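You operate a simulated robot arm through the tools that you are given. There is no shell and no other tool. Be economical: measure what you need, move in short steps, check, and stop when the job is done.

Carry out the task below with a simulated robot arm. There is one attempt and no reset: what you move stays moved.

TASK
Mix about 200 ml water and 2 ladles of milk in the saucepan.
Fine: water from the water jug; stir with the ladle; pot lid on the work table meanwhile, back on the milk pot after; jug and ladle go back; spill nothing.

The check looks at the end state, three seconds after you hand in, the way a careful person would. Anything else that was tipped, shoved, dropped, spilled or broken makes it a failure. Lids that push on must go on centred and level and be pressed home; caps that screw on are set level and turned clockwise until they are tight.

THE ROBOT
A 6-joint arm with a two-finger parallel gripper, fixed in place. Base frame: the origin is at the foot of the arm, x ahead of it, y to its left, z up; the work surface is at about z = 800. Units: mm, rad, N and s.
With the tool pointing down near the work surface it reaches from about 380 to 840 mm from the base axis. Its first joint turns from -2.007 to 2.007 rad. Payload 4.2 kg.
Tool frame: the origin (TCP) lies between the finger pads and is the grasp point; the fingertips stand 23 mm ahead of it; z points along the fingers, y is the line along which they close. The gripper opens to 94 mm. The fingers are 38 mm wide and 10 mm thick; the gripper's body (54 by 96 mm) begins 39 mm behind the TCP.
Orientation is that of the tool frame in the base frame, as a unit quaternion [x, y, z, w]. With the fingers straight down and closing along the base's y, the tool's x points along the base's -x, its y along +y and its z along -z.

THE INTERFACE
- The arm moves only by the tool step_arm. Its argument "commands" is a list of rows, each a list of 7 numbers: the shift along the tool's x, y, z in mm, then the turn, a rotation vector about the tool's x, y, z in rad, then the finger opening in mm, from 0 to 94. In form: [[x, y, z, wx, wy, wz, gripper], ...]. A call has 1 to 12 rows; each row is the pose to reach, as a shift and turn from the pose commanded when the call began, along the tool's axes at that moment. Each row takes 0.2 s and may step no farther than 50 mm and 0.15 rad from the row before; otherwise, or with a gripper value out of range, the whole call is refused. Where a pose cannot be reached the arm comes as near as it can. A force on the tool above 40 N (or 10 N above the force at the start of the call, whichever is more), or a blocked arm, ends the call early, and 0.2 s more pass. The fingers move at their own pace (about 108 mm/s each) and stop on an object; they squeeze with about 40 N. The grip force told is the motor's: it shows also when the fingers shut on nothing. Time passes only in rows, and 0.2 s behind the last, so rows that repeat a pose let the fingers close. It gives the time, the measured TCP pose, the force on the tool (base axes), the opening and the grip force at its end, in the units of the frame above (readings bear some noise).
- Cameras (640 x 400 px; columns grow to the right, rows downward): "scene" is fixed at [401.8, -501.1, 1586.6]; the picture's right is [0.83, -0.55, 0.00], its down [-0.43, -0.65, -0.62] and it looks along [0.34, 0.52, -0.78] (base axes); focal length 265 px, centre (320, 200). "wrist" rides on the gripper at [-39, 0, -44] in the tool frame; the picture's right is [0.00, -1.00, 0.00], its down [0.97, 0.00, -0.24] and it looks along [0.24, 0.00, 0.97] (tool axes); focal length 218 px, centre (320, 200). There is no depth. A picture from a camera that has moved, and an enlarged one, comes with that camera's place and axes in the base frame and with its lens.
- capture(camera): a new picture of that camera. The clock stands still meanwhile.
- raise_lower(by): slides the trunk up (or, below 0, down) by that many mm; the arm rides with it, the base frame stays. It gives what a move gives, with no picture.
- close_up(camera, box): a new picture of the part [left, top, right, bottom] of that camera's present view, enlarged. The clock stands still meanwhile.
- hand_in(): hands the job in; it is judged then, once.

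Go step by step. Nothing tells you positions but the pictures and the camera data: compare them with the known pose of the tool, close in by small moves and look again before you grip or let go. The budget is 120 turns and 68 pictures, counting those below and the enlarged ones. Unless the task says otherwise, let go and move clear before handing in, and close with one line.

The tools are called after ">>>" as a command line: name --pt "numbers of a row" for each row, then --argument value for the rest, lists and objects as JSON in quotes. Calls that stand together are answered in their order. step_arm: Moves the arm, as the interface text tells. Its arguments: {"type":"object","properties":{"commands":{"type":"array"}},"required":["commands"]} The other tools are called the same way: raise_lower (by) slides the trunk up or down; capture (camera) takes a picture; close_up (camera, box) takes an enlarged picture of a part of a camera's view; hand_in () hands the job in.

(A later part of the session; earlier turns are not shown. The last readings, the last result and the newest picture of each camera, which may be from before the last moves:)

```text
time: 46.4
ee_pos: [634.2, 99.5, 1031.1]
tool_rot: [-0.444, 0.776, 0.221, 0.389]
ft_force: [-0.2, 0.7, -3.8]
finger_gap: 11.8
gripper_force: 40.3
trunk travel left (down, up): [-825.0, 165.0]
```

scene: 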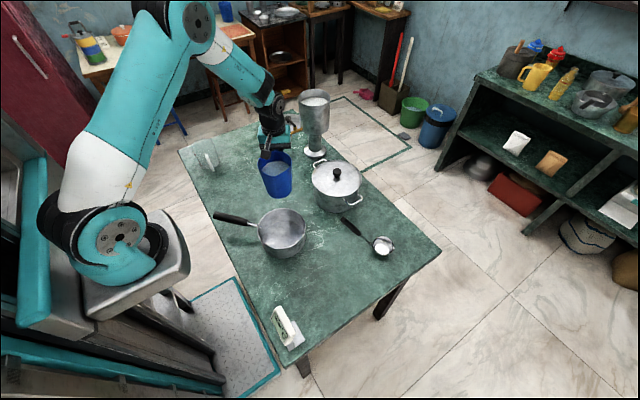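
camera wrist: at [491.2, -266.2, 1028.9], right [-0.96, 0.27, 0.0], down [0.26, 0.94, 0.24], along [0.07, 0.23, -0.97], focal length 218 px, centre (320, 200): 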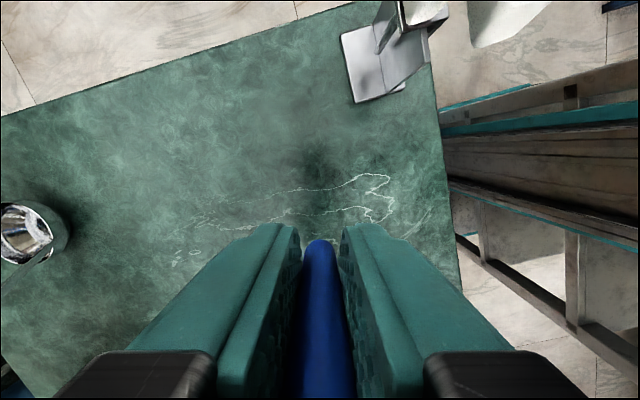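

I estimate 120–160 ml poured by now. I'll tilt a bit more, aiming for a jug weight of about 2.6 N.

>>> step_arm --pt "-1 0 -3.5 0 -0.025 0 0" --pt "-1.9 0 -7.05 0 -0.05 0 0" --pt "-2.4 0 -9.2 0 -0.065 0 0" --pt "-2.4 0 -9.2 0 -0.065 0 0" --pt "-2.4 0 -9.2 0 -0.065 0 0" --pt "-2.4 0 -9.2 0 -0.065 0 0" --pt "-2.4 0 -9.2 0 -0.065 0 0"

>>> step_arm --pt "0 0 0 0 0 0 0"

>>> step_arm --pt "0 0 0 0 0 0 0"

>>> step_arm --pt "0 0 0 0 0 0 0"

>>> step_arm --pt "0 0 0 0 0 0 0"

>>> step_arm --pt "0 0 0 0 0 0 0"

>>> close_up --camera "scene" --box '[240, 160, 340, 260]'

```text
time: 48.0
ee_pos: [631.3, 93.6, 1038.3]
tool_rot: [-0.436, 0.763, 0.235, 0.414]
ft_force: [0.2, 0.1, -2.7]
finger_gap: 11.6
gripper_force: 40.3
trunk travel left (down, up): [-825.0, 165.0]
```

```text
time: 48.4
ee_pos: [631.6, 93.9, 1037.8]
tool_rot: [-0.436, 0.763, 0.235, 0.414]
ft_force: [0.0, 1.0, -3.4]
finger_gap: 11.7
gripper_force: 39.7
trunk travel left (down, up): [-825.0, 165.0]
```

```text
time: 48.8
ee_pos: [631.7, 92.6, 1038.4]
tool_rot: [-0.436, 0.763, 0.236, 0.414]
ft_force: [-0.8, 0.0, -3.3]
finger_gap: 11.7
gripper_force: 39.8
trunk travel left (down, up): [-825.0, 165.0]
```

```text
time: 49.2
ee_pos: [632.2, 92.9, 1038.8]
tool_rot: [-0.436, 0.764, 0.235, 0.414]
ft_force: [-0.1, 0.1, -2.6]
finger_gap: 11.5
gripper_force: 39.4
trunk travel left (down, up): [-825.0, 165.0]
```

```text
time: 49.6
ee_pos: [630.6, 93.4, 1038.1]
tool_rot: [-0.436, 0.764, 0.235, 0.414]
ft_force: [-0.5, 0.0, -3.3]
finger_gap: 11.5
gripper_force: 40.0
trunk travel left (down, up): [-825.0, 165.0]
```

```text
time: 50.0
ee_pos: [631.5, 93.2, 1037.3]
tool_rot: [-0.437, 0.763, 0.236, 0.414]
ft_force: [-0.6, 0.5, -2.2]
finger_gap: 11.7
gripper_force: 40.6
trunk travel left (down, up): [-825.0, 165.0]
```

```text
4.00 times, centred on (290, 210) of scene
camera zoom: at [401.8, -501.1, 1586.6], right [0.83, -0.55, 0.0], down [-0.43, -0.65, -0.62], along [0.34, 0.52, -0.78], focal length 1058 px, centre (440, 160)
```

zoom: 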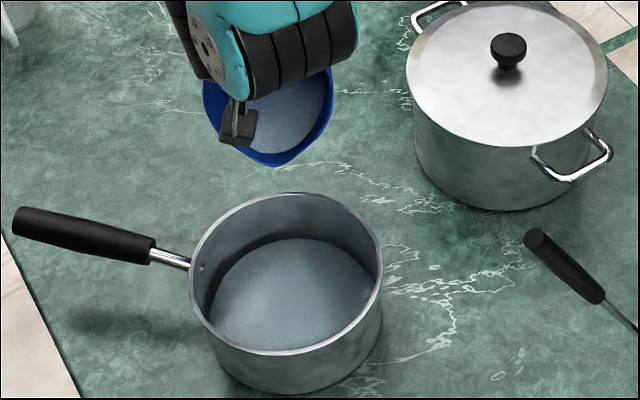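

About 180 ml by my combined estimate. I'll add one last small tilt, then bring the jug upright while lifting clear of the pan.

>>> step_arm --pt "-0.6 0 -2.1 0 -0.015 0 0" --pt "-0.6 0 -2.1 0 -0.015 0 0" --pt "-0.6 0 -2.1 0 -0.015 0 0" --pt "-0.6 0 -2.1 0 -0.015 0 0"

>>> step_arm --pt "6.6 0 17.8 0 0.13 0 0" --pt "15.5 0 34.6 0 0.26 0 0" --pt "13.8 0 42.1 0 0.39 0 0" --pt "14 0 48 0 0.52 0 0" --pt "11.6 0 49.5 0 0.65 0 0" --pt "10.8 0 49 0 0.78 0 0" --pt "15.3 0 49 0 0.91 0 0" --pt "20.4 0 48.2 0 1.008 0 0" --pt "20.4 0 48.2 0 1.008 0 0" --pt "20.4 0 48.2 0 1.008 0 0"

>>> step_arm --pt "0 0 -10 0 0 0 0" --pt "0 0 -10 0 0 0 0"

>>> step_arm --pt "0 0 0 0 0 0 0"

>>> step_arm --pt "0 0 0 0 0 0 0"

>>> step_arm --pt "0 0 0 0 0 0 0"

>>> close_up --camera "scene" --box '[210, 130, 370, 270]'

```text
time: 51.0
ee_pos: [629.4, 90.3, 1039.8]
tool_rot: [-0.434, 0.76, 0.239, 0.42]
ft_force: [0.7, -0.5, -3.3]
finger_gap: 11.6
gripper_force: 40.4
trunk travel left (down, up): [-825.0, 165.0]
```

```text
time: 53.2
ee_pos: [646.3, 118.7, 999.0]
tool_rot: [-0.496, 0.869, -0.001, 0.0]
ft_force: [0.5, -0.1, -2.4]
finger_gap: 11.6
gripper_force: 39.8
trunk travel left (down, up): [-825.0, 165.0]
```

```text
time: 53.8
ee_pos: [645.4, 116.8, 1006.4]
tool_rot: [-0.496, 0.868, -0.001, 0.0]
ft_force: [-0.1, 0.1, -2.1]
finger_gap: 11.9
gripper_force: 40.3
trunk travel left (down, up): [-825.0, 165.0]
```

```text
time: 54.2
ee_pos: [646.2, 118.5, 1006.8]
tool_rot: [-0.496, 0.868, -0.001, 0.0]
ft_force: [0.0, 0.1, -3.4]
finger_gap: 11.7
gripper_force: 40.1
trunk travel left (down, up): [-825.0, 165.0]
```

```text
time: 54.6
ee_pos: [645.1, 117.7, 1007.6]
tool_rot: [-0.497, 0.868, 0.0, 0.0]
ft_force: [0.5, 1.5, -2.6]
finger_gap: 11.7
gripper_force: 40.3
trunk travel left (down, up): [-825.0, 165.0]
```

```text
time: 55.0
ee_pos: [646.2, 117.5, 1005.6]
tool_rot: [-0.496, 0.868, -0.001, 0.0]
ft_force: [-0.3, 0.7, -2.4]
finger_gap: 11.7
gripper_force: 39.9
trunk travel left (down, up): [-825.0, 165.0]
```

```text
2.86 times, centred on (290, 200) of scene
camera zoom: at [401.8, -501.1, 1586.6], right [0.83, -0.55, 0.0], down [-0.43, -0.65, -0.62], along [0.34, 0.52, -0.78], focal length 756 px, centre (406, 200)
```

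zoom: 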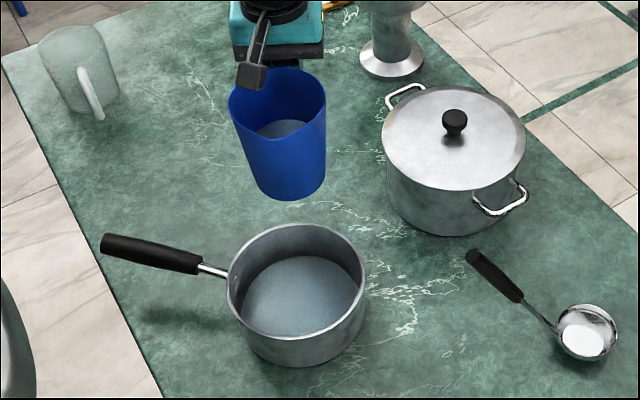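

The drop is about 2.0 N, so roughly 200 ml is in the pan and nothing has spilled. I'll carry the jug back by the same route.

>>> step_arm --pt "15 -2 -8 0 0 0.12 0" --pt "31 -4 -8 0 0 0.24 0" --pt "46 -6 -8 0 0 0.36 0" --pt "62 -8 -8 0 0 0.48 0" --pt "77 -10 -8 0 0 0.6 0" --pt "93 -12 -8 0 0 0.72 0" --pt "108 -14 -8 0 0 0.84 0" --pt "124 -16 -8 0 0 0.96 0" --pt "139 -18 -8 0 0 1.08 0" --pt "155 -21 -8 0 0 1.2 0" --pt "170 -23 -8 0 0 1.32 0" --pt "185.7 -25 -8 0 0 1.43 0"

>>> step_arm --pt "0 -15 0 0 0 0.12 0" --pt "0 -31 0 0 0 0.24 0" --pt "0 -47 0 0 0 0.36 0" --pt "0 -63 0 0 0 0.48 0" --pt "0 -79 0 0 0 0.6 0" --pt "0 -95 0 0 0 0.72 0" --pt "0 -111 0 0 0 0.84 0" --pt "0 -127 0 0 0 0.96 0" --pt "0 -143 0 0 0 1.08 0" --pt "0 -159 0 0 0 1.2 0" --pt "0 -174 0 0 0 1.33 0" --pt "0 -187 0 0 0 1.45 0"

>>> step_arm --pt "-7 3 0 0 0 0.105 0" --pt "-14 7 0 0 0 0.21 0" --pt "-21 10 0 0 0 0.32 0" --pt "-28 14 0 0 0 0.43 0" --pt "-35 17 0 0 0 0.54 0" --pt "-42 21 0 0 0 0.65 0" --pt "-49 25 0 0 0 0.76 0" --pt "-56 29 0 0 0 0.87 0" --pt "-62 32 0 0 0 0.97 0" --pt "-67 35 20 0 0 1.047 0" --pt "-67 35 60 0 0 1.047 0" --pt "-67 35 75 0 0 1.047 0"

>>> capture --camera "wrist"

```text
time: 57.6
ee_pos: [572.6, -54.8, 1016.2]
tool_rot: [0.196, 0.981, -0.001, 0.0]
ft_force: [0.3, -0.2, -3.2]
finger_gap: 11.5
gripper_force: 39.9
trunk travel left (down, up): [-825.0, 165.0]
```

```text
time: 60.2
ee_pos: [501.3, -227.2, 1014.3]
tool_rot: [0.797, 0.604, 0.001, 0.001]
ft_force: [0.2, -0.5, -2.6]
finger_gap: 11.6
gripper_force: 40.0
trunk travel left (down, up): [-825.0, 165.0]
```

```text
time: 62.8
ee_pos: [517.3, -301.4, 940.3]
tool_rot: [0.992, 0.126, 0.001, 0.0]
ft_force: [-0.5, -0.3, -2.2]
finger_gap: 11.7
gripper_force: 40.1
trunk travel left (down, up): [-825.0, 165.0]
```

```text
33 pictures are left
camera wrist: at [478.1, -311.4, 983.7], right [-0.25, 0.97, 0.0], down [0.94, 0.24, 0.24], along [0.23, 0.06, -0.97], focal length 218 px, centre (320, 200)
```

wrist: 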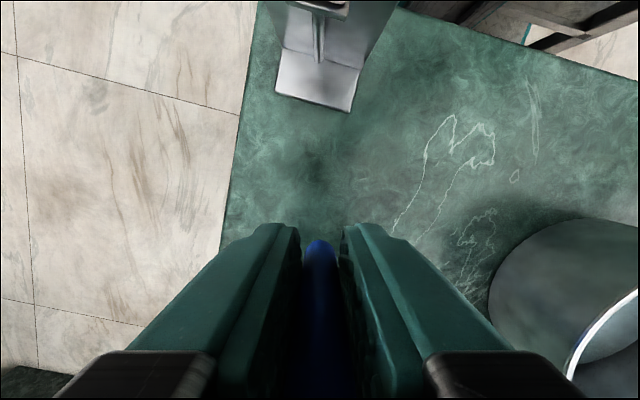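

The view matches the one from before the pour. I'll lower the jug to the table, release it and rise.

>>> step_arm --pt "0 0 25 0 0 0 0" --pt "0 0 45 0 0 0 0" --pt "0 0 55 0 0 0 0" --pt "0 0 59 0 0 0 0" --pt "0 0 61 0 0 0 0" --pt "0 0 62 0 0 0 0"

>>> step_arm --pt "0 0 0 0 0 0 15" --pt "0 0 0 0 0 0 25" --pt "0 0 0 0 0 0 45" --pt "0 0 0 0 0 0 80" --pt "0 0 0 0 0 0 94"

>>> step_arm --pt "0 0 -15 0 0 0 94" --pt "0 0 -40 0 0 0 94" --pt "0 0 -80 0 0 0 94" --pt "0 0 -125 0 0 0 94" --pt "0 0 -170 0 0 0 94"

>>> capture --camera "wrist"

```text
time: 64.2
ee_pos: [516.8, -301.7, 879.6]
tool_rot: [0.992, 0.125, 0.001, 0.001]
ft_force: [-5.3, -0.9, 22.7]
finger_gap: 11.2
gripper_force: 40.0
trunk travel left (down, up): [-825.0, 165.0]
```

```text
time: 65.4
ee_pos: [516.9, -301.6, 877.9]
tool_rot: [0.992, 0.126, 0.002, 0.0]
ft_force: [-0.3, -0.2, -0.5]
finger_gap: 94.3
gripper_force: 0.0
trunk travel left (down, up): [-825.0, 165.0]
```

```text
time: 66.6
ee_pos: [518.3, -301.9, 1047.6]
tool_rot: [0.992, 0.126, 0.0, 0.0]
ft_force: [0.3, -0.2, 0.1]
finger_gap: 93.9
gripper_force: 0.1
trunk travel left (down, up): [-825.0, 165.0]
```

```text
32 pictures are left
camera wrist: at [478.5, -310.9, 1091.0], right [-0.25, 0.97, 0.0], down [0.94, 0.24, 0.24], along [0.23, 0.06, -0.97], focal length 218 px, centre (320, 200)
```

wrist: 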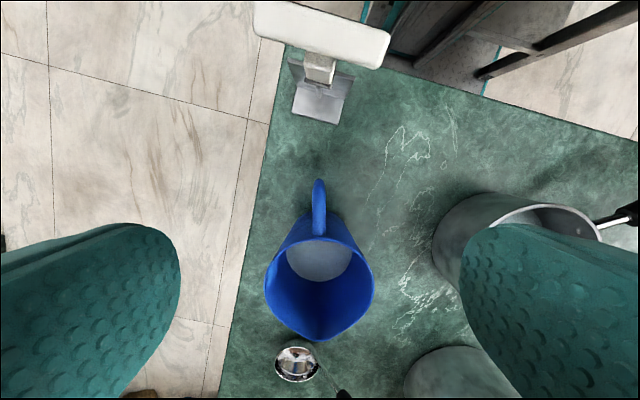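

The jug is back and standing level. Next is the pot lid: I'll move over the pot and look down at the knob.

>>> step_arm --pt "0 0 -40 0 0 0 94" --pt "38 -27 -40 0 0 0 94" --pt "76 -54 -40 0 0 0 94" --pt "114 -81 -40 0 0 0.05 94" --pt "152 -108 -40 0 0 0.1 94" --pt "190 -135 -40 0 0 0.15 94" --pt "228 -162 -40 0 0 0.2 94" --pt "266 -189 -40 0 0 0.255 94" --pt "304 -216 -40 0 0 0.255 94" --pt "344 -243 -20 0 0 0.255 94"

>>> capture --camera "wrist"

```text
refused: row 10 steps farther than a row can; nothing moved
```

```text
31 pictures are left
camera wrist: at [478.5, -310.9, 1091.0], right [-0.25, 0.97, 0.0], down [0.94, 0.24, 0.24], along [0.23, 0.06, -0.97], focal length 218 px, centre (320, 200)
```

wrist: 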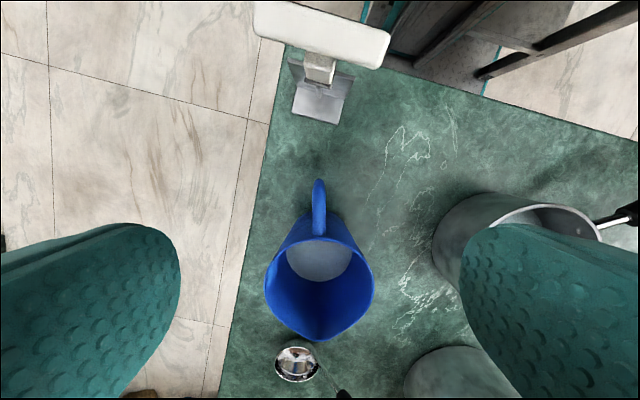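

That call was refused because its last step was too long. I'll send it again with shorter steps.

>>> step_arm --pt "0 0 -40 0 0 0 94" --pt "38 -27 -40 0 0 0 94" --pt "76 -54 -40 0 0 0 94" --pt "114 -81 -40 0 0 0.05 94" --pt "152 -108 -40 0 0 0.1 94" --pt "190 -135 -40 0 0 0.15 94" --pt "228 -162 -40 0 0 0.2 94" --pt "266 -189 -40 0 0 0.255 94" --pt "304 -216 -40 0 0 0.255 94" --pt "342 -241 -25 0 0 0.255 94" --pt "344 -243 -10 0 0 0.255 94"

```text
time: 69.0
ee_pos: [805.8, 26.8, 1047.3]
tool_rot: [0.999, 0.019, -0.036, 0.012]
ft_force: [0.4, -1.4, 11.1]
finger_gap: 94.1
gripper_force: 0.0
out of reach, approached as far as the arm can: row 7, 8, 9, 10, 11
trunk travel left (down, up): [-825.0, 165.0]
```

The arm was at its reach limit there at that height, and a force of 11 N showed. I'll look before moving on.

>>> capture --camera "scene"

>>> step_arm --pt "0 0 0 0 0 0 94"

```text
30 pictures are left
```

scene: 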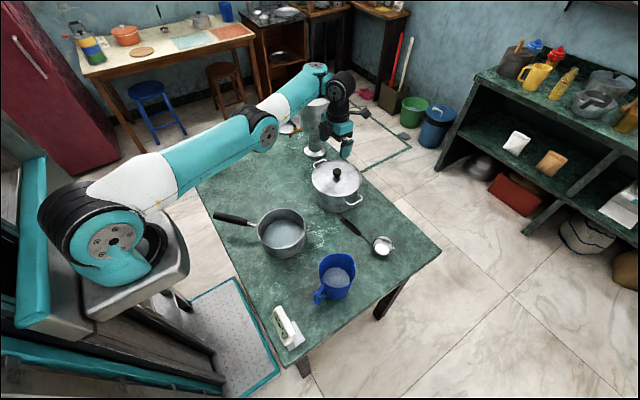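

```text
time: 69.4
ee_pos: [812.8, 28.4, 1062.4]
tool_rot: [1.0, -0.001, -0.004, 0.001]
ft_force: [-0.6, -1.0, 0.0]
finger_gap: 93.9
gripper_force: 0.0
trunk travel left (down, up): [-825.0, 165.0]
```

The arm has settled over the pot at (813,28,1062). I'll use the wrist view to fix the knob.

>>> capture --camera "wrist"

```text
29 pictures are left
camera wrist: at [773.4, 28.8, 1105.6], right [0.0, 1.0, 0.0], down [0.97, 0.0, 0.23], along [0.23, 0.0, -0.97], focal length 218 px, centre (320, 200)
```

wrist: 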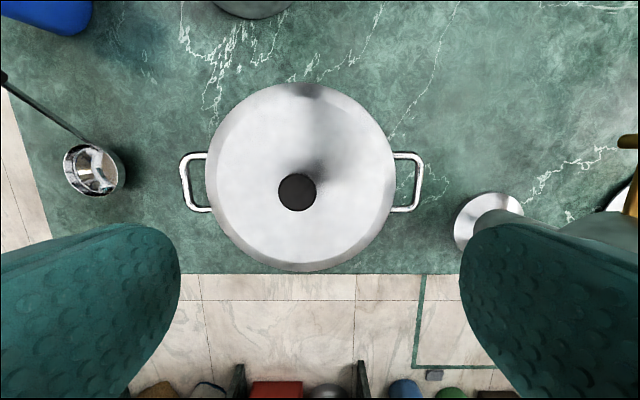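

Combining both views, the knob is near (807,10) with its top at about z 933, and the lid rim is near z 892. I'll move over it and lower to just above.

>>> step_arm --pt "-6 18.5 20 0 0 0 94" --pt "-6 18.5 60 0 0 0 94" --pt "-6 18.5 85 0 0 0 94" --pt "-6 18.5 85 0 0 0 94"

>>> capture --camera "wrist"

```text
time: 70.4
ee_pos: [828.3, 10.9, 1031.1]
tool_rot: [1.0, -0.002, -0.02, 0.017]
ft_force: [0.3, -0.1, 0.7]
finger_gap: 93.9
gripper_force: 0.1
out of reach, approached as far as the arm can: row 1, 2, 3, 4
trunk travel left (down, up): [-825.0, 165.0]
```

```text
28 pictures are left
camera wrist: at [789.5, 12.2, 1076.9], right [0.0, 1.0, -0.03], down [0.98, 0.0, 0.2], along [0.2, -0.03, -0.98], focal length 218 px, centre (320, 200)
```

wrist: 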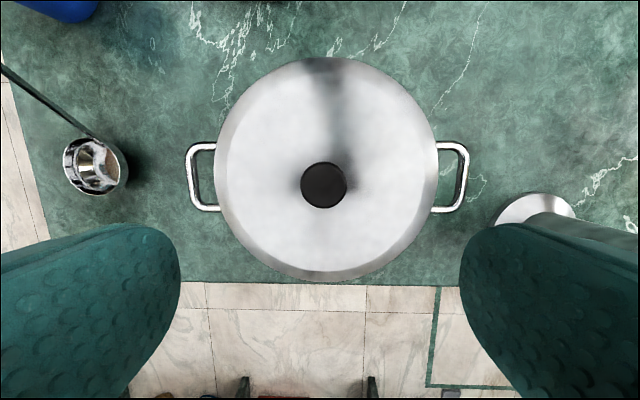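

The shoulder is too high for this reach, so I'll lower the trunk by 60 mm. The fingertips will stay above the knob.

>>> raise_lower --by -60

>>> step_arm --pt "-4 0 -15 0 0 0 94" --pt "-8 0 -30 0 0 0 94"

```text
time: 71.4
ee_pos: [827.0, 11.2, 972.2]
tool_rot: [1.0, -0.002, -0.021, 0.016]
ft_force: [0.0, -0.4, 0.1]
finger_gap: 93.9
gripper_force: 0.2
trunk travel left (down, up): [-765.0, 225.0]
```

```text
time: 72.0
ee_pos: [819.3, 11.2, 1000.6]
tool_rot: [1.0, -0.001, -0.021, 0.017]
ft_force: [0.4, 0.0, 0.3]
finger_gap: 93.9
gripper_force: 0.0
trunk travel left (down, up): [-765.0, 225.0]
```

Lowering the trunk works. I'll square up the tool and centre it over the knob.

>>> step_arm --pt "-7 0 0 0.034 0.042 0 94" --pt "-12 0 15 0.034 0.042 0 94" --pt "-12 0 40 0.034 0.042 0 94" --pt "-12 0 40 0.034 0.042 0 94"

>>> capture --camera "wrist"

```text
time: 73.0
ee_pos: [813.5, 13.2, 991.3]
tool_rot: [1.0, -0.002, -0.012, 0.005]
ft_force: [-0.1, -0.1, 0.0]
finger_gap: 93.7
gripper_force: 0.1
out of reach, approached as far as the arm can: row 1, 2, 3, 4
trunk travel left (down, up): [-765.0, 225.0]
```

```text
27 pictures are left
camera wrist: at [774.6, 12.6, 1036.3], right [0.0, 1.0, -0.01], down [0.98, 0.0, 0.22], along [0.22, -0.01, -0.98], focal length 218 px, centre (320, 200)
```

wrist: 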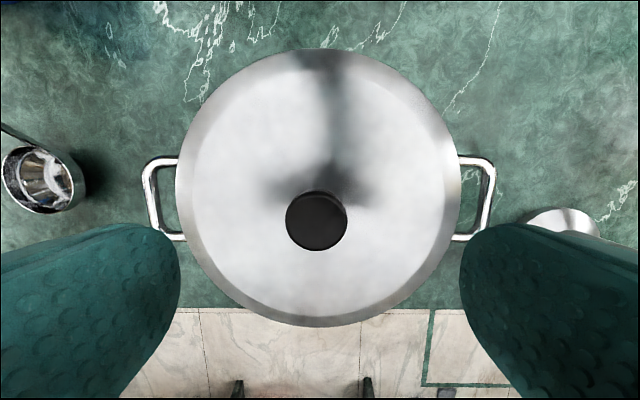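

The knob is confirmed near (808,10). I'll raise the arm by 80 and lower the trunk by 150 more to gain reach.

>>> step_arm --pt "-3 0 -40 0 0 0 94" --pt "-6 0 -80 0 0 0 94"

>>> raise_lower --by -100

>>> step_arm --pt "0 0 -40 0 0 0 94" --pt "0 0 -80 0 0 0 94"

>>> raise_lower --by -100

```text
time: 73.6
ee_pos: [814.9, 14.6, 1072.8]
tool_rot: [1.0, -0.002, -0.001, 0.0]
ft_force: [-0.4, 0.0, -0.4]
finger_gap: 94.0
gripper_force: 0.1
out of reach, approached as far as the arm can: row 1, 2
trunk travel left (down, up): [-765.0, 225.0]
```

```text
time: 74.9
ee_pos: [815.9, 14.1, 973.2]
tool_rot: [1.0, -0.001, 0.0, 0.0]
ft_force: [0.2, -0.8, -0.4]
finger_gap: 93.9
gripper_force: 0.0
trunk travel left (down, up): [-665.0, 325.0]
```

```text
time: 75.5
ee_pos: [815.2, 15.3, 1052.4]
tool_rot: [1.0, -0.001, -0.002, 0.0]
ft_force: [1.1, 1.0, -0.5]
finger_gap: 93.9
gripper_force: 0.0
trunk travel left (down, up): [-665.0, 325.0]
```

```text
time: 76.9
ee_pos: [815.5, 13.9, 953.7]
tool_rot: [1.0, -0.002, 0.0, 0.0]
ft_force: [-0.4, -0.1, 0.0]
finger_gap: 94.2
gripper_force: 0.0
trunk travel left (down, up): [-565.0, 425.0]
```

The orientation is straight now. I'll centre on the knob and go down to about z 931.

>>> step_arm --pt "-7.5 4 0 0 0 0 94" --pt "-7.5 4 10 0 0 0 94" --pt "-7.5 4 18 0 0 0 94" --pt "-7.5 4 22 0 0 0 94"

>>> capture --camera "wrist"

>>> close_up --camera "scene" --box '[290, 130, 390, 210]'

```text
time: 77.9
ee_pos: [808.1, 9.8, 931.0]
tool_rot: [1.0, -0.001, -0.001, 0.0]
ft_force: [-0.8, 0.1, -0.5]
finger_gap: 93.9
gripper_force: 0.1
trunk travel left (down, up): [-565.0, 425.0]
```

```text
26 pictures are left
camera wrist: at [768.1, 10.8, 975.0], right [0.0, 1.0, 0.0], down [0.97, 0.0, 0.24], along [0.24, 0.0, -0.97], focal length 218 px, centre (320, 200)
```

wrist: 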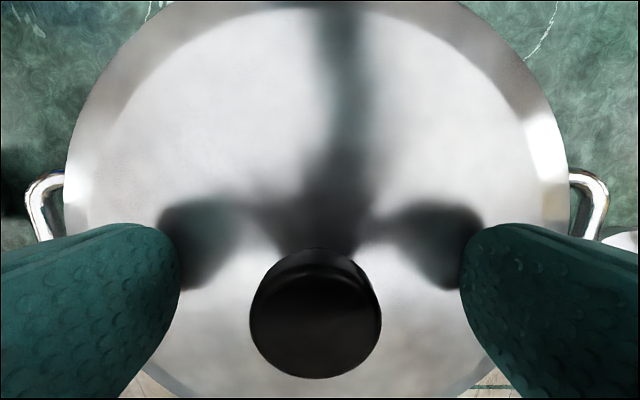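

```text
5.00 times, centred on (340, 170) of scene
camera zoom: at [401.8, -501.1, 1586.6], right [0.83, -0.55, 0.0], down [-0.43, -0.65, -0.62], along [0.34, 0.52, -0.78], focal length 1323 px, centre (220, 350)
```

zoom: 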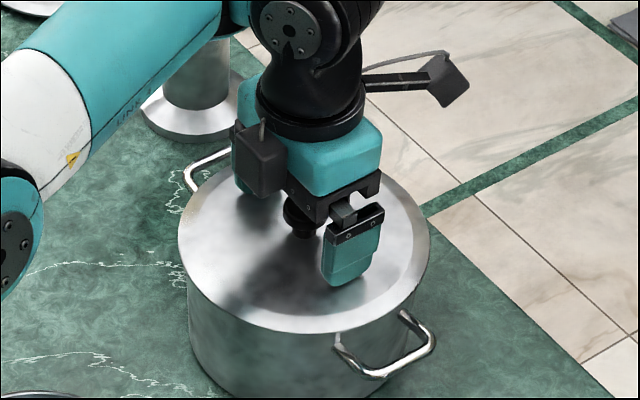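

The knob is centred between the fingers. I'll close and lift gently.

>>> step_arm --pt "0 0 0 0 0 0 60" --pt "0 0 0 0 0 0 30" --pt "0 0 0 0 0 0 0" --pt "0 0 0 0 0 0 0" --pt "0 0 -5 0 0 0 0" --pt "0 0 -20 0 0 0 0" --pt "0 0 -50 0 0 0 0" --pt "0 0 -80 0 0 0 0"

>>> close_up --camera "scene" --box '[270, 110, 400, 220]'

```text
time: 79.7
ee_pos: [808.8, 11.4, 1010.2]
tool_rot: [1.0, -0.002, -0.002, 0.0]
ft_force: [0.2, 0.3, -2.5]
finger_gap: 30.8
gripper_force: 40.2
trunk travel left (down, up): [-565.0, 425.0]
```

```text
3.64 times, centred on (335, 165) of scene
camera zoom: at [401.8, -501.1, 1586.6], right [0.83, -0.55, 0.0], down [-0.43, -0.65, -0.62], along [0.34, 0.52, -0.78], focal length 962 px, centre (266, 327)
```

zoom: 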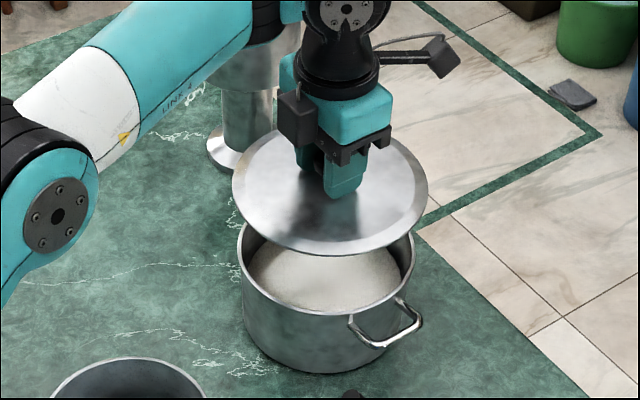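

The lid is off and the milk shows. I'll raise the trunk for clearance and carry the lid to the free table area near (590,225).

>>> raise_lower --by 150

>>> step_arm --pt "-27 -27 0 0 0 0 0" --pt "-54 -54 15 0 0 0 0" --pt "-81 -81 35 0 0 0 0" --pt "-108 -108 60 0 0 0 0" --pt "-135 -135 85 0 0 0 0" --pt "-162 -162 115 0 0 0 0" --pt "-190 -190 145 0 0 0 0" --pt "-218 -215 175 0 0 0 0" --pt "-218 -215 215 0 0 0 0" --pt "-218 -215 250 0 0 0 0"

>>> capture --camera "scene"

```text
time: 81.4
ee_pos: [808.5, 11.5, 1161.6]
tool_rot: [1.0, -0.002, -0.001, 0.0]
ft_force: [-0.9, -0.1, -1.3]
finger_gap: 30.9
gripper_force: 40.4
trunk travel left (down, up): [-715.0, 275.0]
```

```text
time: 83.6
ee_pos: [673.6, 302.8, 956.7]
tool_rot: [1.0, -0.002, -0.001, 0.001]
ft_force: [-0.3, 0.7, -2.1]
finger_gap: 31.0
gripper_force: 39.8
out of reach, approached as far as the arm can: row 2, 3, 4, 5, 6, 7, 8, 9, 10
trunk travel left (down, up): [-715.0, 275.0]
```

```text
23 pictures are left
```

scene: 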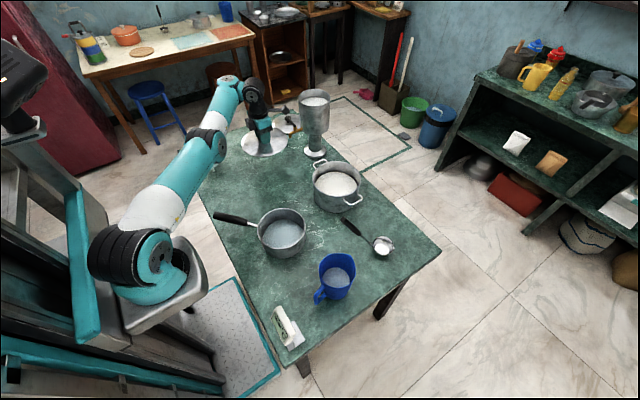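

The arm stopped short, at (674,303), with the lid quite close to the tap. I'll move it straight away from there, towards -x, in small steps.

>>> step_arm --pt "-15 4 -5 0 0 0 0" --pt "-30 12 -5 0 0 0 0" --pt "-45 25 -5 0 0 0 0" --pt "-60 40 -5 0 0 0 0" --pt "-75 55 -5 0 0 0 0" --pt "-84 77 -5 0 0 0 0"

```text
time: 85.0
ee_pos: [663.1, 311.9, 960.4]
tool_rot: [1.0, -0.002, -0.001, 0.0]
ft_force: [-0.2, -0.1, -1.2]
finger_gap: 31.1
gripper_force: 39.6
out of reach, approached as far as the arm can: row 1, 2, 3, 4, 5, 6
trunk travel left (down, up): [-715.0, 275.0]
```

The joint that turns the tool is at its limit, which explains the trouble reaching. I'll turn the tool back the other way while moving the lid to its resting place.

>>> step_arm --pt "0 0 0 0 0 -0.14 0" --pt "0 0 0 0 0 -0.28 0" --pt "0 0 0 0 0 -0.42 0" --pt "-10 12 0 0 0 -0.56 0" --pt "-20 24 0 0 0 -0.7 0" --pt "-30 36 0 0 0 -0.84 0" --pt "-40 48 0 0 0 -0.98 0" --pt "-50 60 0 0 0 -1.12 0" --pt "-60 72 0 0 0 -1.26 0" --pt "-70 84 0 0 0 -1.4 0" --pt "-73 87 0 0 0 -1.4 0"

>>> capture --camera "scene"

```text
time: 87.4
ee_pos: [673.5, 301.5, 965.2]
tool_rot: [0.765, 0.644, -0.001, -0.001]
ft_force: [-0.5, -0.1, -1.8]
finger_gap: 30.9
gripper_force: 39.8
out of reach, approached as far as the arm can: row 4, 5, 6, 7, 8, 9, 10, 11
trunk travel left (down, up): [-715.0, 275.0]
```

```text
22 pictures are left
```

scene: 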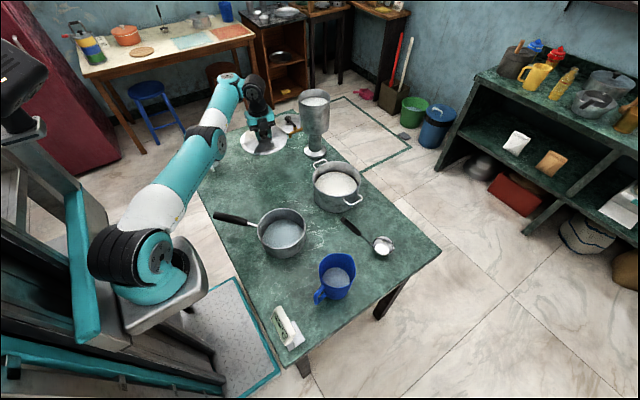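

The reach along the arm is still stuck, so I suspect the elbow has flipped. I'll look at the arm itself.

>>> close_up --camera "scene" --box '[60, 50, 320, 320]'

```text
1.48 times, centred on (190, 185) of scene
camera zoom: at [401.8, -501.1, 1586.6], right [0.83, -0.55, 0.0], down [-0.43, -0.65, -0.62], along [0.34, 0.52, -0.78], focal length 392 px, centre (513, 222)
```

zoom: 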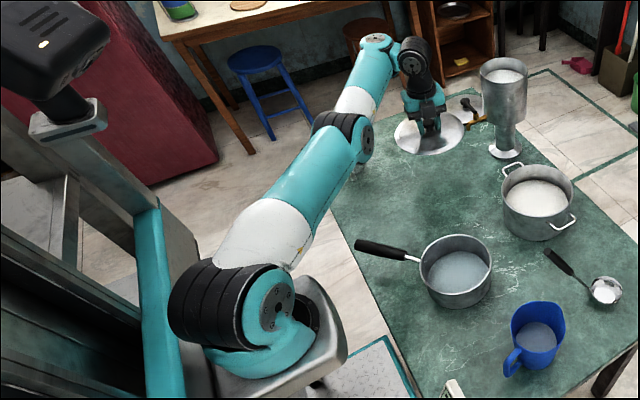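

It isn't clear from this picture. I'll probe by moving up first and then inward, and see which rows the arm can follow.

>>> step_arm --pt "0 0 -40 0 0 0 0" --pt "0 0 -80 0 0 0 0" --pt "0 0 -120 0 0 0 0" --pt "-17 -25 -120 0 0 0 0" --pt "-34 -50 -120 0 0 0 0"

```text
time: 88.6
ee_pos: [649.9, 299.4, 1093.8]
tool_rot: [0.766, 0.643, -0.002, 0.0]
ft_force: [-0.1, -0.5, -1.9]
finger_gap: 31.1
gripper_force: 39.8
out of reach, approached as far as the arm can: row 4, 5
trunk travel left (down, up): [-715.0, 275.0]
```

Moving up works, but moving inward doesn't, which fits an elbow bent the wrong way. I'll raise the trunk, swing over the pot away from the dispenser, stretch right out and then go down so the elbow bends back upward.

>>> raise_lower --by 110

>>> step_arm --pt "-39 25 0 0 0 0 0" --pt "-78 50 0 0 0 0 0" --pt "-118 75 0 0 0 0 0" --pt "-157 100 0 0 0 0 0" --pt "-197 126 0 0 0 0 0" --pt "-236 151 0 0 0 0 0" --pt "-228 197 0 0 0 0 0" --pt "-220 243 0 0 0 0 0" --pt "-213 289 0 0 0 0 0"

```text
time: 90.0
ee_pos: [649.1, 299.5, 1204.3]
tool_rot: [0.765, 0.644, -0.001, 0.0]
ft_force: [-0.1, -1.2, -1.2]
finger_gap: 31.0
gripper_force: 40.7
trunk travel left (down, up): [-825.0, 165.0]
```

```text
time: 92.0
ee_pos: [857.3, 39.2, 1203.9]
tool_rot: [0.767, 0.642, 0.0, -0.002]
ft_force: [-0.3, -1.6, -1.2]
finger_gap: 30.8
gripper_force: 39.5
out of reach, approached as far as the arm can: row 1, 2, 3, 4, 5, 6, 9
trunk travel left (down, up): [-825.0, 165.0]
```

The arm is now stretched to about 857 mm. Next I'll go down at full stretch and then pull in.

>>> step_arm --pt "1 8 30 0 0 0 0" --pt "1 8 60 0 0 0 0" --pt "1 8 90 0 0 0 0" --pt "0 0 110 0 0 0 0" --pt "-5 -30 120 0 0 0 0" --pt "-10 -65 120 0 0 0 0" --pt "-16 -100 120 0 0 0 0" --pt "-24 -145 120 0 0 0 0" --pt "-32 -190 120 0 0 0 0"

```text
time: 94.0
ee_pos: [804.6, 69.7, 1084.8]
tool_rot: [0.766, 0.643, -0.002, 0.0]
ft_force: [-0.5, -0.3, -0.8]
finger_gap: 31.1
gripper_force: 40.1
out of reach, approached as far as the arm can: row 6, 7, 8, 9
trunk travel left (down, up): [-825.0, 165.0]
```

The arm wasn't fully straight there. I'll push farther out until the reach limit shows, then go down and pull in.

>>> step_arm --pt "7 40 0 0 0 0 0" --pt "14 80 0 0 0 0 0" --pt "21 120 0 0 0 0 0" --pt "28 165 0 0 0 0 0" --pt "28 165 30 0 0 0 0" --pt "28 165 60 0 0 0 0" --pt "28 165 80 0 0 0 0"

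>>> step_arm --pt "-7 -40 0 0 0 0 0" --pt "-14 -80 0 0 0 0 0" --pt "-21 -120 0 0 0 0 0" --pt "-28 -160 0 0 0 0 0"

```text
time: 95.6
ee_pos: [876.2, 46.0, 1023.7]
tool_rot: [0.765, 0.644, -0.002, 0.0]
ft_force: [0.2, 0.9, -1.5]
finger_gap: 31.1
gripper_force: 40.0
out of reach, approached as far as the arm can: row 2, 3, 4, 5, 6, 7
trunk travel left (down, up): [-825.0, 165.0]
```

```text
time: 96.6
ee_pos: [712.7, 45.8, 1026.9]
tool_rot: [0.766, 0.643, -0.001, -0.001]
ft_force: [0.9, -1.0, -2.5]
finger_gap: 31.0
gripper_force: 40.1
trunk travel left (down, up): [-825.0, 165.0]
```

The elbow is back to normal, and inward moves work again. I'll take the lid to (590,225) and lower it.

>>> step_arm --pt "31 -30 0 0 0 0 0" --pt "62 -60 0 0 0 0 0" --pt "93 -90 0 0 0 0 0" --pt "124 -120 0 0 0 0 0" --pt "155 -151 20 0 0 0 0" --pt "155 -151 60 0 0 0 0" --pt "155 -151 100 0 0 0 0" --pt "155 -151 135 0 0 0 0"

>>> capture --camera "scene"

```text
time: 98.4
ee_pos: [589.7, 225.2, 892.9]
tool_rot: [0.766, 0.643, -0.001, -0.001]
ft_force: [-0.3, 0.2, -0.5]
finger_gap: 31.1
gripper_force: 40.0
trunk travel left (down, up): [-825.0, 165.0]
```

```text
20 pictures are left
```

scene: 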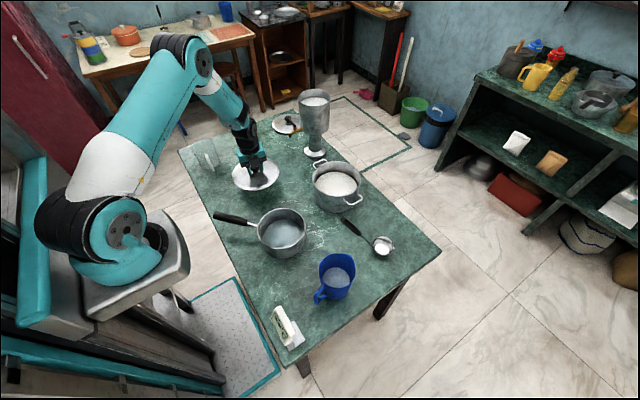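

The lid is over clear table. I'll lower it to contact.

>>> step_arm --pt "0 0 20 0 0 0 0" --pt "0 0 38 0 0 0 0" --pt "0 0 46 0 0 0 0" --pt "0 0 49 0 0 0 0" --pt "0 0 51 0 0 0 0" --pt "0 0 53 0 0 0 0"

```text
time: 99.8
ee_pos: [589.9, 223.9, 839.0]
tool_rot: [0.766, 0.643, -0.001, 0.0]
ft_force: [-0.7, -0.1, -1.4]
finger_gap: 31.2
gripper_force: 39.8
trunk travel left (down, up): [-825.0, 165.0]
```

>>> step_arm --pt "0 0 2 0 0 0 0" --pt "0 0 4 0 0 0 0" --pt "0 0 6 0 0 0 0" --pt "0 0 8 0 0 0 0" --pt "0 0 10 0 0 0 0" --pt "0 0 12 0 0 0 0" --pt "0 0 14 0 0 0 0" --pt "0 0 16 0 0 0 0"

```text
time: 100.7
ee_pos: [589.9, 225.8, 838.0]
tool_rot: [0.766, 0.642, 0.001, 0.0]
ft_force: [-3.3, -3.6, 23.6]
finger_gap: 30.9
gripper_force: 40.0
trunk travel left (down, up): [-825.0, 165.0]
stopped in row 4: the force on the tool passed its limit (the readings are from after the stop); the commanded pose is now the measured one
```

The lid is resting on the table. I'll release it and rise.

>>> step_arm --pt "0 0 0 0 0 0 36" --pt "0 0 0 0 0 0 50" --pt "0 0 0 0 0 0 90" --pt "0 0 -30 0 0 0 94" --pt "0 0 -70 0 0 0 94" --pt "0 0 -120 0 0 0 94" --pt "0 0 -170 0 0 0 94" --pt "0 0 -220 0 0 0 94"

>>> close_up --camera "scene" --box '[300, 150, 440, 290]'

```text
time: 102.5
ee_pos: [591.1, 225.6, 1055.0]
tool_rot: [0.766, 0.643, 0.0, -0.001]
ft_force: [-0.3, 0.3, -0.8]
finger_gap: 94.0
gripper_force: 0.0
trunk travel left (down, up): [-825.0, 165.0]
```

```text
2.86 times, centred on (370, 220) of scene
camera zoom: at [401.8, -501.1, 1586.6], right [0.83, -0.55, 0.0], down [-0.43, -0.65, -0.62], along [0.34, 0.52, -0.78], focal length 756 px, centre (177, 143)
```

zoom: 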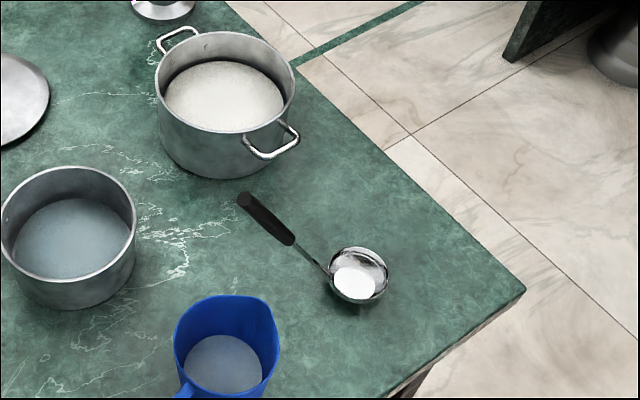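

The pot is open, with the milk about 45 mm below its rim. Next is the ladle: its handle slopes about 58° with its end near (670,-202,1005). I'll line the tool up with the handle axis, about 80 mm off, and look.

>>> step_arm --pt "-44 12 -18 0 0 0 94" --pt "-88 24 -18 -0.05 -0.015 0 94" --pt "-132 37 -18 -0.11 -0.033 0 94" --pt "-176 49 -18 -0.18 -0.053 0 94" --pt "-220 61 -18 -0.25 -0.074 0 94" --pt "-264 73 -18 -0.32 -0.095 0 94" --pt "-308 86 -18 -0.39 -0.116 0 94" --pt "-352 98 -18 -0.46 -0.137 0 94" --pt "-396 110 -18 -0.535 -0.159 0 94"

>>> capture --camera "wrist"

```text
time: 104.5
ee_pos: [629.9, -183.5, 1072.6]
tool_rot: [0.735, 0.619, 0.109, 0.253]
ft_force: [-0.5, 1.2, 0.9]
finger_gap: 94.2
gripper_force: 0.1
trunk travel left (down, up): [-825.0, 165.0]
```

```text
18 pictures are left
camera wrist: at [599.7, -210.6, 1115.2], right [-0.85, 0.11, -0.51], down [0.09, 0.99, 0.06], along [0.51, 0.0, -0.86], focal length 218 px, centre (320, 200)
```

wrist: 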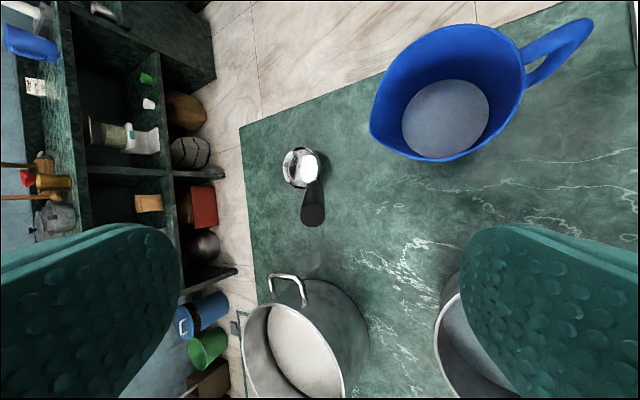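

I'm looking straight down the handle, and the tool axis matches it closely. The handle end is near (669.7,-203,1009). I'll advance with a small sideways correction and check once.

>>> step_arm --pt "-1 3.9 20 0 0 0 94" --pt "-1 3.9 45 0 0 0 94" --pt "-1 3.9 65 0 0 0 94" --pt "-1 3.9 65 0 0 0 94"

>>> capture --camera "wrist"

```text
time: 105.5
ee_pos: [663.7, -200.9, 1019.0]
tool_rot: [0.736, 0.618, 0.11, 0.253]
ft_force: [0.0, -0.3, -0.6]
finger_gap: 94.2
gripper_force: 0.1
trunk travel left (down, up): [-825.0, 165.0]
```

```text
17 pictures are left
camera wrist: at [634.3, -227.9, 1062.1], right [-0.85, 0.11, -0.51], down [0.09, 0.99, 0.06], along [0.51, 0.0, -0.86], focal length 218 px, centre (320, 200)
```

wrist: 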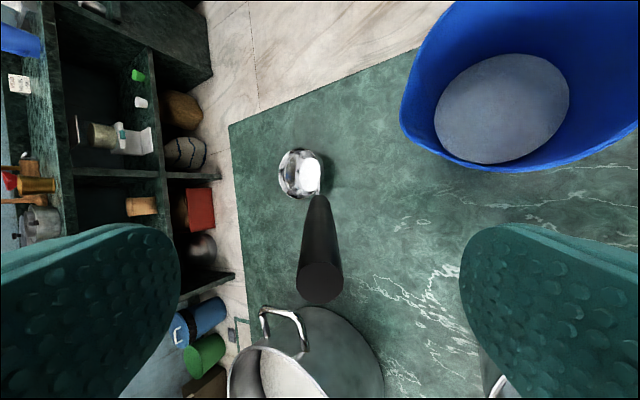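

The handle is on the tool axis. I'll advance 36 mm and close.

>>> step_arm --pt "0 0 18 0 0 0 94" --pt "0 0 36 0 0 0 94" --pt "0 0 36 0 0 0 60" --pt "0 0 36 0 0 0 30" --pt "0 0 36 0 0 0 0" --pt "0 0 36 0 0 0 0" --pt "0 0 36 0 0 0 0"

>>> close_up --camera "scene" --box '[300, 150, 440, 290]'

```text
time: 107.1
ee_pos: [681.2, -209.3, 989.7]
tool_rot: [0.736, 0.618, 0.11, 0.252]
ft_force: [0.9, 0.4, -0.2]
finger_gap: 15.6
gripper_force: 39.9
trunk travel left (down, up): [-825.0, 165.0]
```

```text
2.86 times, centred on (370, 220) of scene
camera zoom: at [401.8, -501.1, 1586.6], right [0.83, -0.55, 0.0], down [-0.43, -0.65, -0.62], along [0.34, 0.52, -0.78], focal length 756 px, centre (177, 143)
```

zoom: 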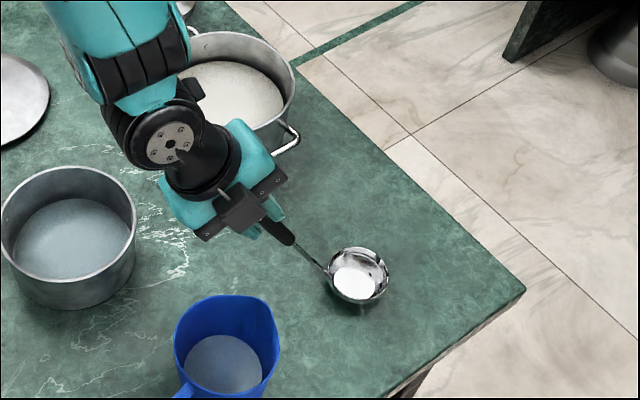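

The ladle is held and hasn't moved; its bowl centre is at tool (-5.5, 23.4, 204). I'll lift it 130 mm and carry it over the pot at the same attitude.

>>> step_arm --pt "-6.6 22 -36.7 0 0 0 0" --pt "-13.3 44 -73.3 0 0 0 0" --pt "-19.9 65.9 -110 0 0 0 0" --pt "24 64.6 -118.8 0 0 0 0" --pt "68 63.4 -127.5 0 0 0 0" --pt "113 62.1 -136 0 0 0 0" --pt "157 60.8 -145 0 0 0 0" --pt "201 59.6 -154 0 0 0 0" --pt "245.7 58.3 -162.6 0 0 0 0" --pt "245.7 58.3 -162.6 0 0 0 0"

>>> close_up --camera "scene" --box '[270, 110, 410, 250]'

```text
time: 109.3
ee_pos: [707.1, 60.3, 1119.3]
tool_rot: [0.736, 0.618, 0.109, 0.253]
ft_force: [-0.4, 0.1, -1.6]
finger_gap: 15.9
gripper_force: 39.8
trunk travel left (down, up): [-825.0, 165.0]
```

```text
2.86 times, centred on (340, 180) of scene
camera zoom: at [401.8, -501.1, 1586.6], right [0.83, -0.55, 0.0], down [-0.43, -0.65, -0.62], along [0.34, 0.52, -0.78], focal length 756 px, centre (263, 257)
```

zoom: 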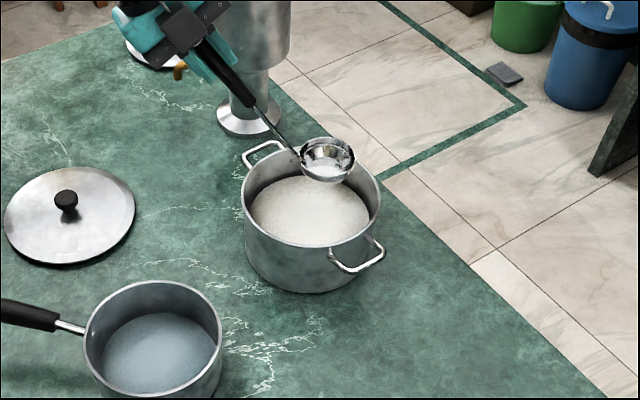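

The bowl is over the pot with room for the handle. I'll lower it until its bottom is near z 808.

>>> step_arm --pt "4.6 -15.2 25.4 0 0 0 0" --pt "9.2 -30.4 50.8 0 0 0 0" --pt "13.8 -45.6 76.2 0 0 0 0" --pt "16.8 -55.8 93 0 0 0 0" --pt "18.4 -60.9 101.5 0 0 0 0" --pt "18.9 -62.6 104.3 0 0 0 0" --pt "18.9 -62.6 104.3 0 0 0 0"

>>> close_up --camera "scene" --box '[310, 145, 370, 205]'

```text
time: 110.9
ee_pos: [706.8, 60.6, 995.9]
tool_rot: [0.736, 0.619, 0.109, 0.252]
ft_force: [0.0, -0.5, -2.3]
finger_gap: 15.8
gripper_force: 39.8
trunk travel left (down, up): [-825.0, 165.0]
```

```text
6.67 times, centred on (340, 175) of scene
camera zoom: at [401.8, -501.1, 1586.6], right [0.83, -0.55, 0.0], down [-0.43, -0.65, -0.62], along [0.34, 0.52, -0.78], focal length 1764 px, centre (187, 367)
```

zoom: 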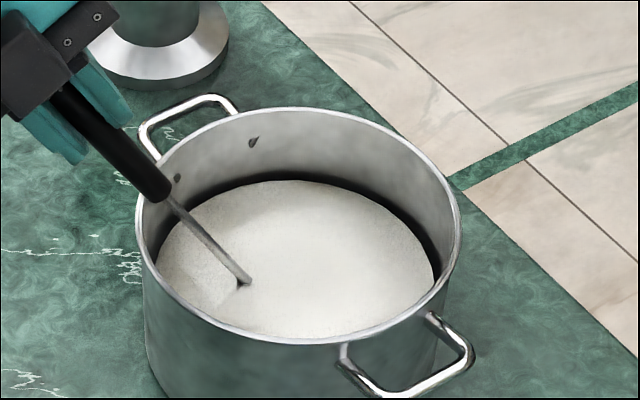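

The bowl is fully under the milk. I'll lift it straight up, level and gently.

>>> step_arm --pt "-1.5 5 -8.5 0 0 0 0" --pt "-3.1 10.1 -16.9 0 0 0 0" --pt "-4.6 15.2 -25.4 0 0 0 0" --pt "-6.1 20.3 -33.8 0 0 0 0" --pt "-8.4 27.9 -46.5 0 0 0 0" --pt "-11.5 38 -63.5 0 0 0 0" --pt "-15.3 50.7 -84.6 0 0 0 0" --pt "-19.1 63.4 -105.8 0 0 0 0" --pt "-19.1 63.4 -105.8 0 0 0 0" --pt "-19.1 63.4 -105.8 0 0 0 0"

>>> close_up --camera "scene" --box '[310, 135, 370, 195]'

```text
time: 113.1
ee_pos: [706.3, 60.4, 1121.3]
tool_rot: [0.737, 0.618, 0.11, 0.252]
ft_force: [-0.2, 0.2, -0.5]
finger_gap: 16.2
gripper_force: 40.5
trunk travel left (down, up): [-825.0, 165.0]
```

```text
6.67 times, centred on (340, 165) of scene
camera zoom: at [401.8, -501.1, 1586.6], right [0.83, -0.55, 0.0], down [-0.43, -0.65, -0.62], along [0.34, 0.52, -0.78], focal length 1764 px, centre (187, 433)
```

zoom: 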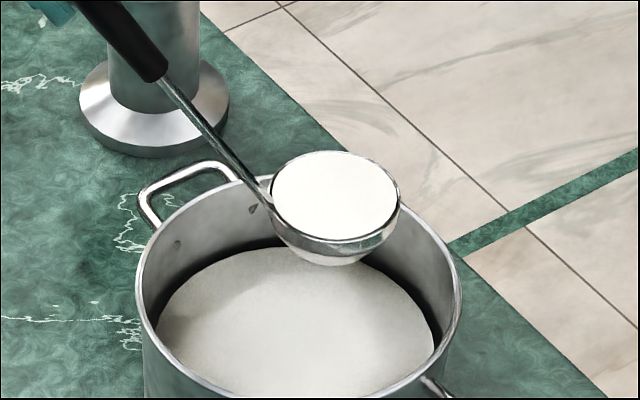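

The ladle is brim-full. I'll carry it slowly towards the saucepan, keeping the bowl level and turning the handle side about the vertical as it goes.

>>> step_arm --pt "-3.8 -3.0 -1.1 -0.0034 0.0112 -0.0186 0" --pt "-11.5 -9.0 -3.3 -0.0103 0.034 -0.0567 0" --pt "-23.3 -17.5 -6.2 -0.0207 0.0684 -0.1142 0" --pt "-38.8 -28.1 -9.8 -0.0343 0.1136 -0.1895 0" --pt "-54.5 -37.9 -12.8 -0.048 0.1592 -0.2656 0" --pt "-70.2 -46.8 -15.2 -0.0618 0.2048 -0.3418 0" --pt "-87.5 -55.5 -17.4 -0.0773 0.256 -0.4272 0" --pt "-104.5 -63.3 -18.9 -0.0927 0.3072 -0.5127 0" --pt "-121 -70 -20 -0.1082 0.3584 -0.5981 0" --pt "-136.9 -75.6 -20.4 -0.1236 0.4097 -0.6836 0" --pt "-152.2 -80.1 -20.4 -0.1391 0.4609 -0.769 0" --pt "-166.7 -83.8 -19.9 -0.1545 0.5121 -0.8545 0"

```text
time: 115.7
ee_pos: [589.8, -87.4, 1120.2]
tool_rot: [0.346, 0.897, 0.219, 0.168]
ft_force: [0.3, 0.4, -1.2]
finger_gap: 15.8
gripper_force: 40.3
trunk travel left (down, up): [-825.0, 165.0]
```

That's on track. I'll continue slowly to bring the bowl over the centre of the pan.

>>> step_arm --pt "-2.9 -11.5 -4.0 -0.0124 0.041 -0.0684 0" --pt "-6.2 -23.9 -8.1 -0.0263 0.0871 -0.1453 0" --pt "-9.6 -35.1 -11.6 -0.0402 0.1331 -0.2222 0" --pt "-13 -45.5 -14.6 -0.0541 0.1792 -0.2991 0" --pt "-16.3 -55 -17 -0.068 0.2253 -0.376 0" --pt "-19.3 -63.5 -18.9 -0.0819 0.2714 -0.4529 0" --pt "-22.1 -71.2 -20.3 -0.0958 0.3175 -0.5298 0" --pt "-24.6 -78 -21.4 -0.1097 0.3636 -0.6067 0" --pt "-26.4 -83.9 -21.9 -0.1236 0.4097 -0.6836 0" --pt "-27.6 -88.6 -22.1 -0.136 0.4506 -0.7519 0" --pt "-28.3 -92 -22 -0.1468 0.4865 -0.8117 0" --pt "-28.5 -94.3 -21.8 -0.1545 0.5121 -0.8545 0"

>>> capture --camera "scene"

```text
time: 118.3
ee_pos: [548.7, -175.4, 1097.3]
tool_rot: [-0.13, 0.952, 0.273, 0.043]
ft_force: [-0.5, 0.2, -2.1]
finger_gap: 15.8
gripper_force: 39.9
trunk travel left (down, up): [-825.0, 165.0]
```

```text
12 pictures are left
```

scene: 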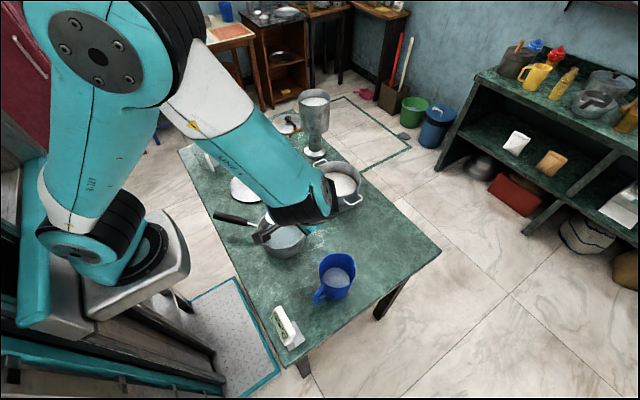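

The bowl is over the pan centre, near (550,-47,936). I'll start tipping it about its own centre, gently at first, to check that the wrist can follow.

>>> step_arm --pt "-5.8 20.5 -3.5 0.115 0.033 -0.001 0" --pt "-11.6 41 -3.9 0.231 0.065 -0.003 0" --pt "-17.2 61.2 -1.6 0.346 0.098 -0.004 0" --pt "-23.6 83.9 5.8 0.461 0.13 -0.005 0"

```text
time: 119.3
ee_pos: [547.8, -99.6, 1136.4]
tool_rot: [-0.136, 0.99, 0.04, 0.01]
ft_force: [-0.1, -1.0, -1.9]
finger_gap: 16.0
gripper_force: 40.2
trunk travel left (down, up): [-825.0, 165.0]
```

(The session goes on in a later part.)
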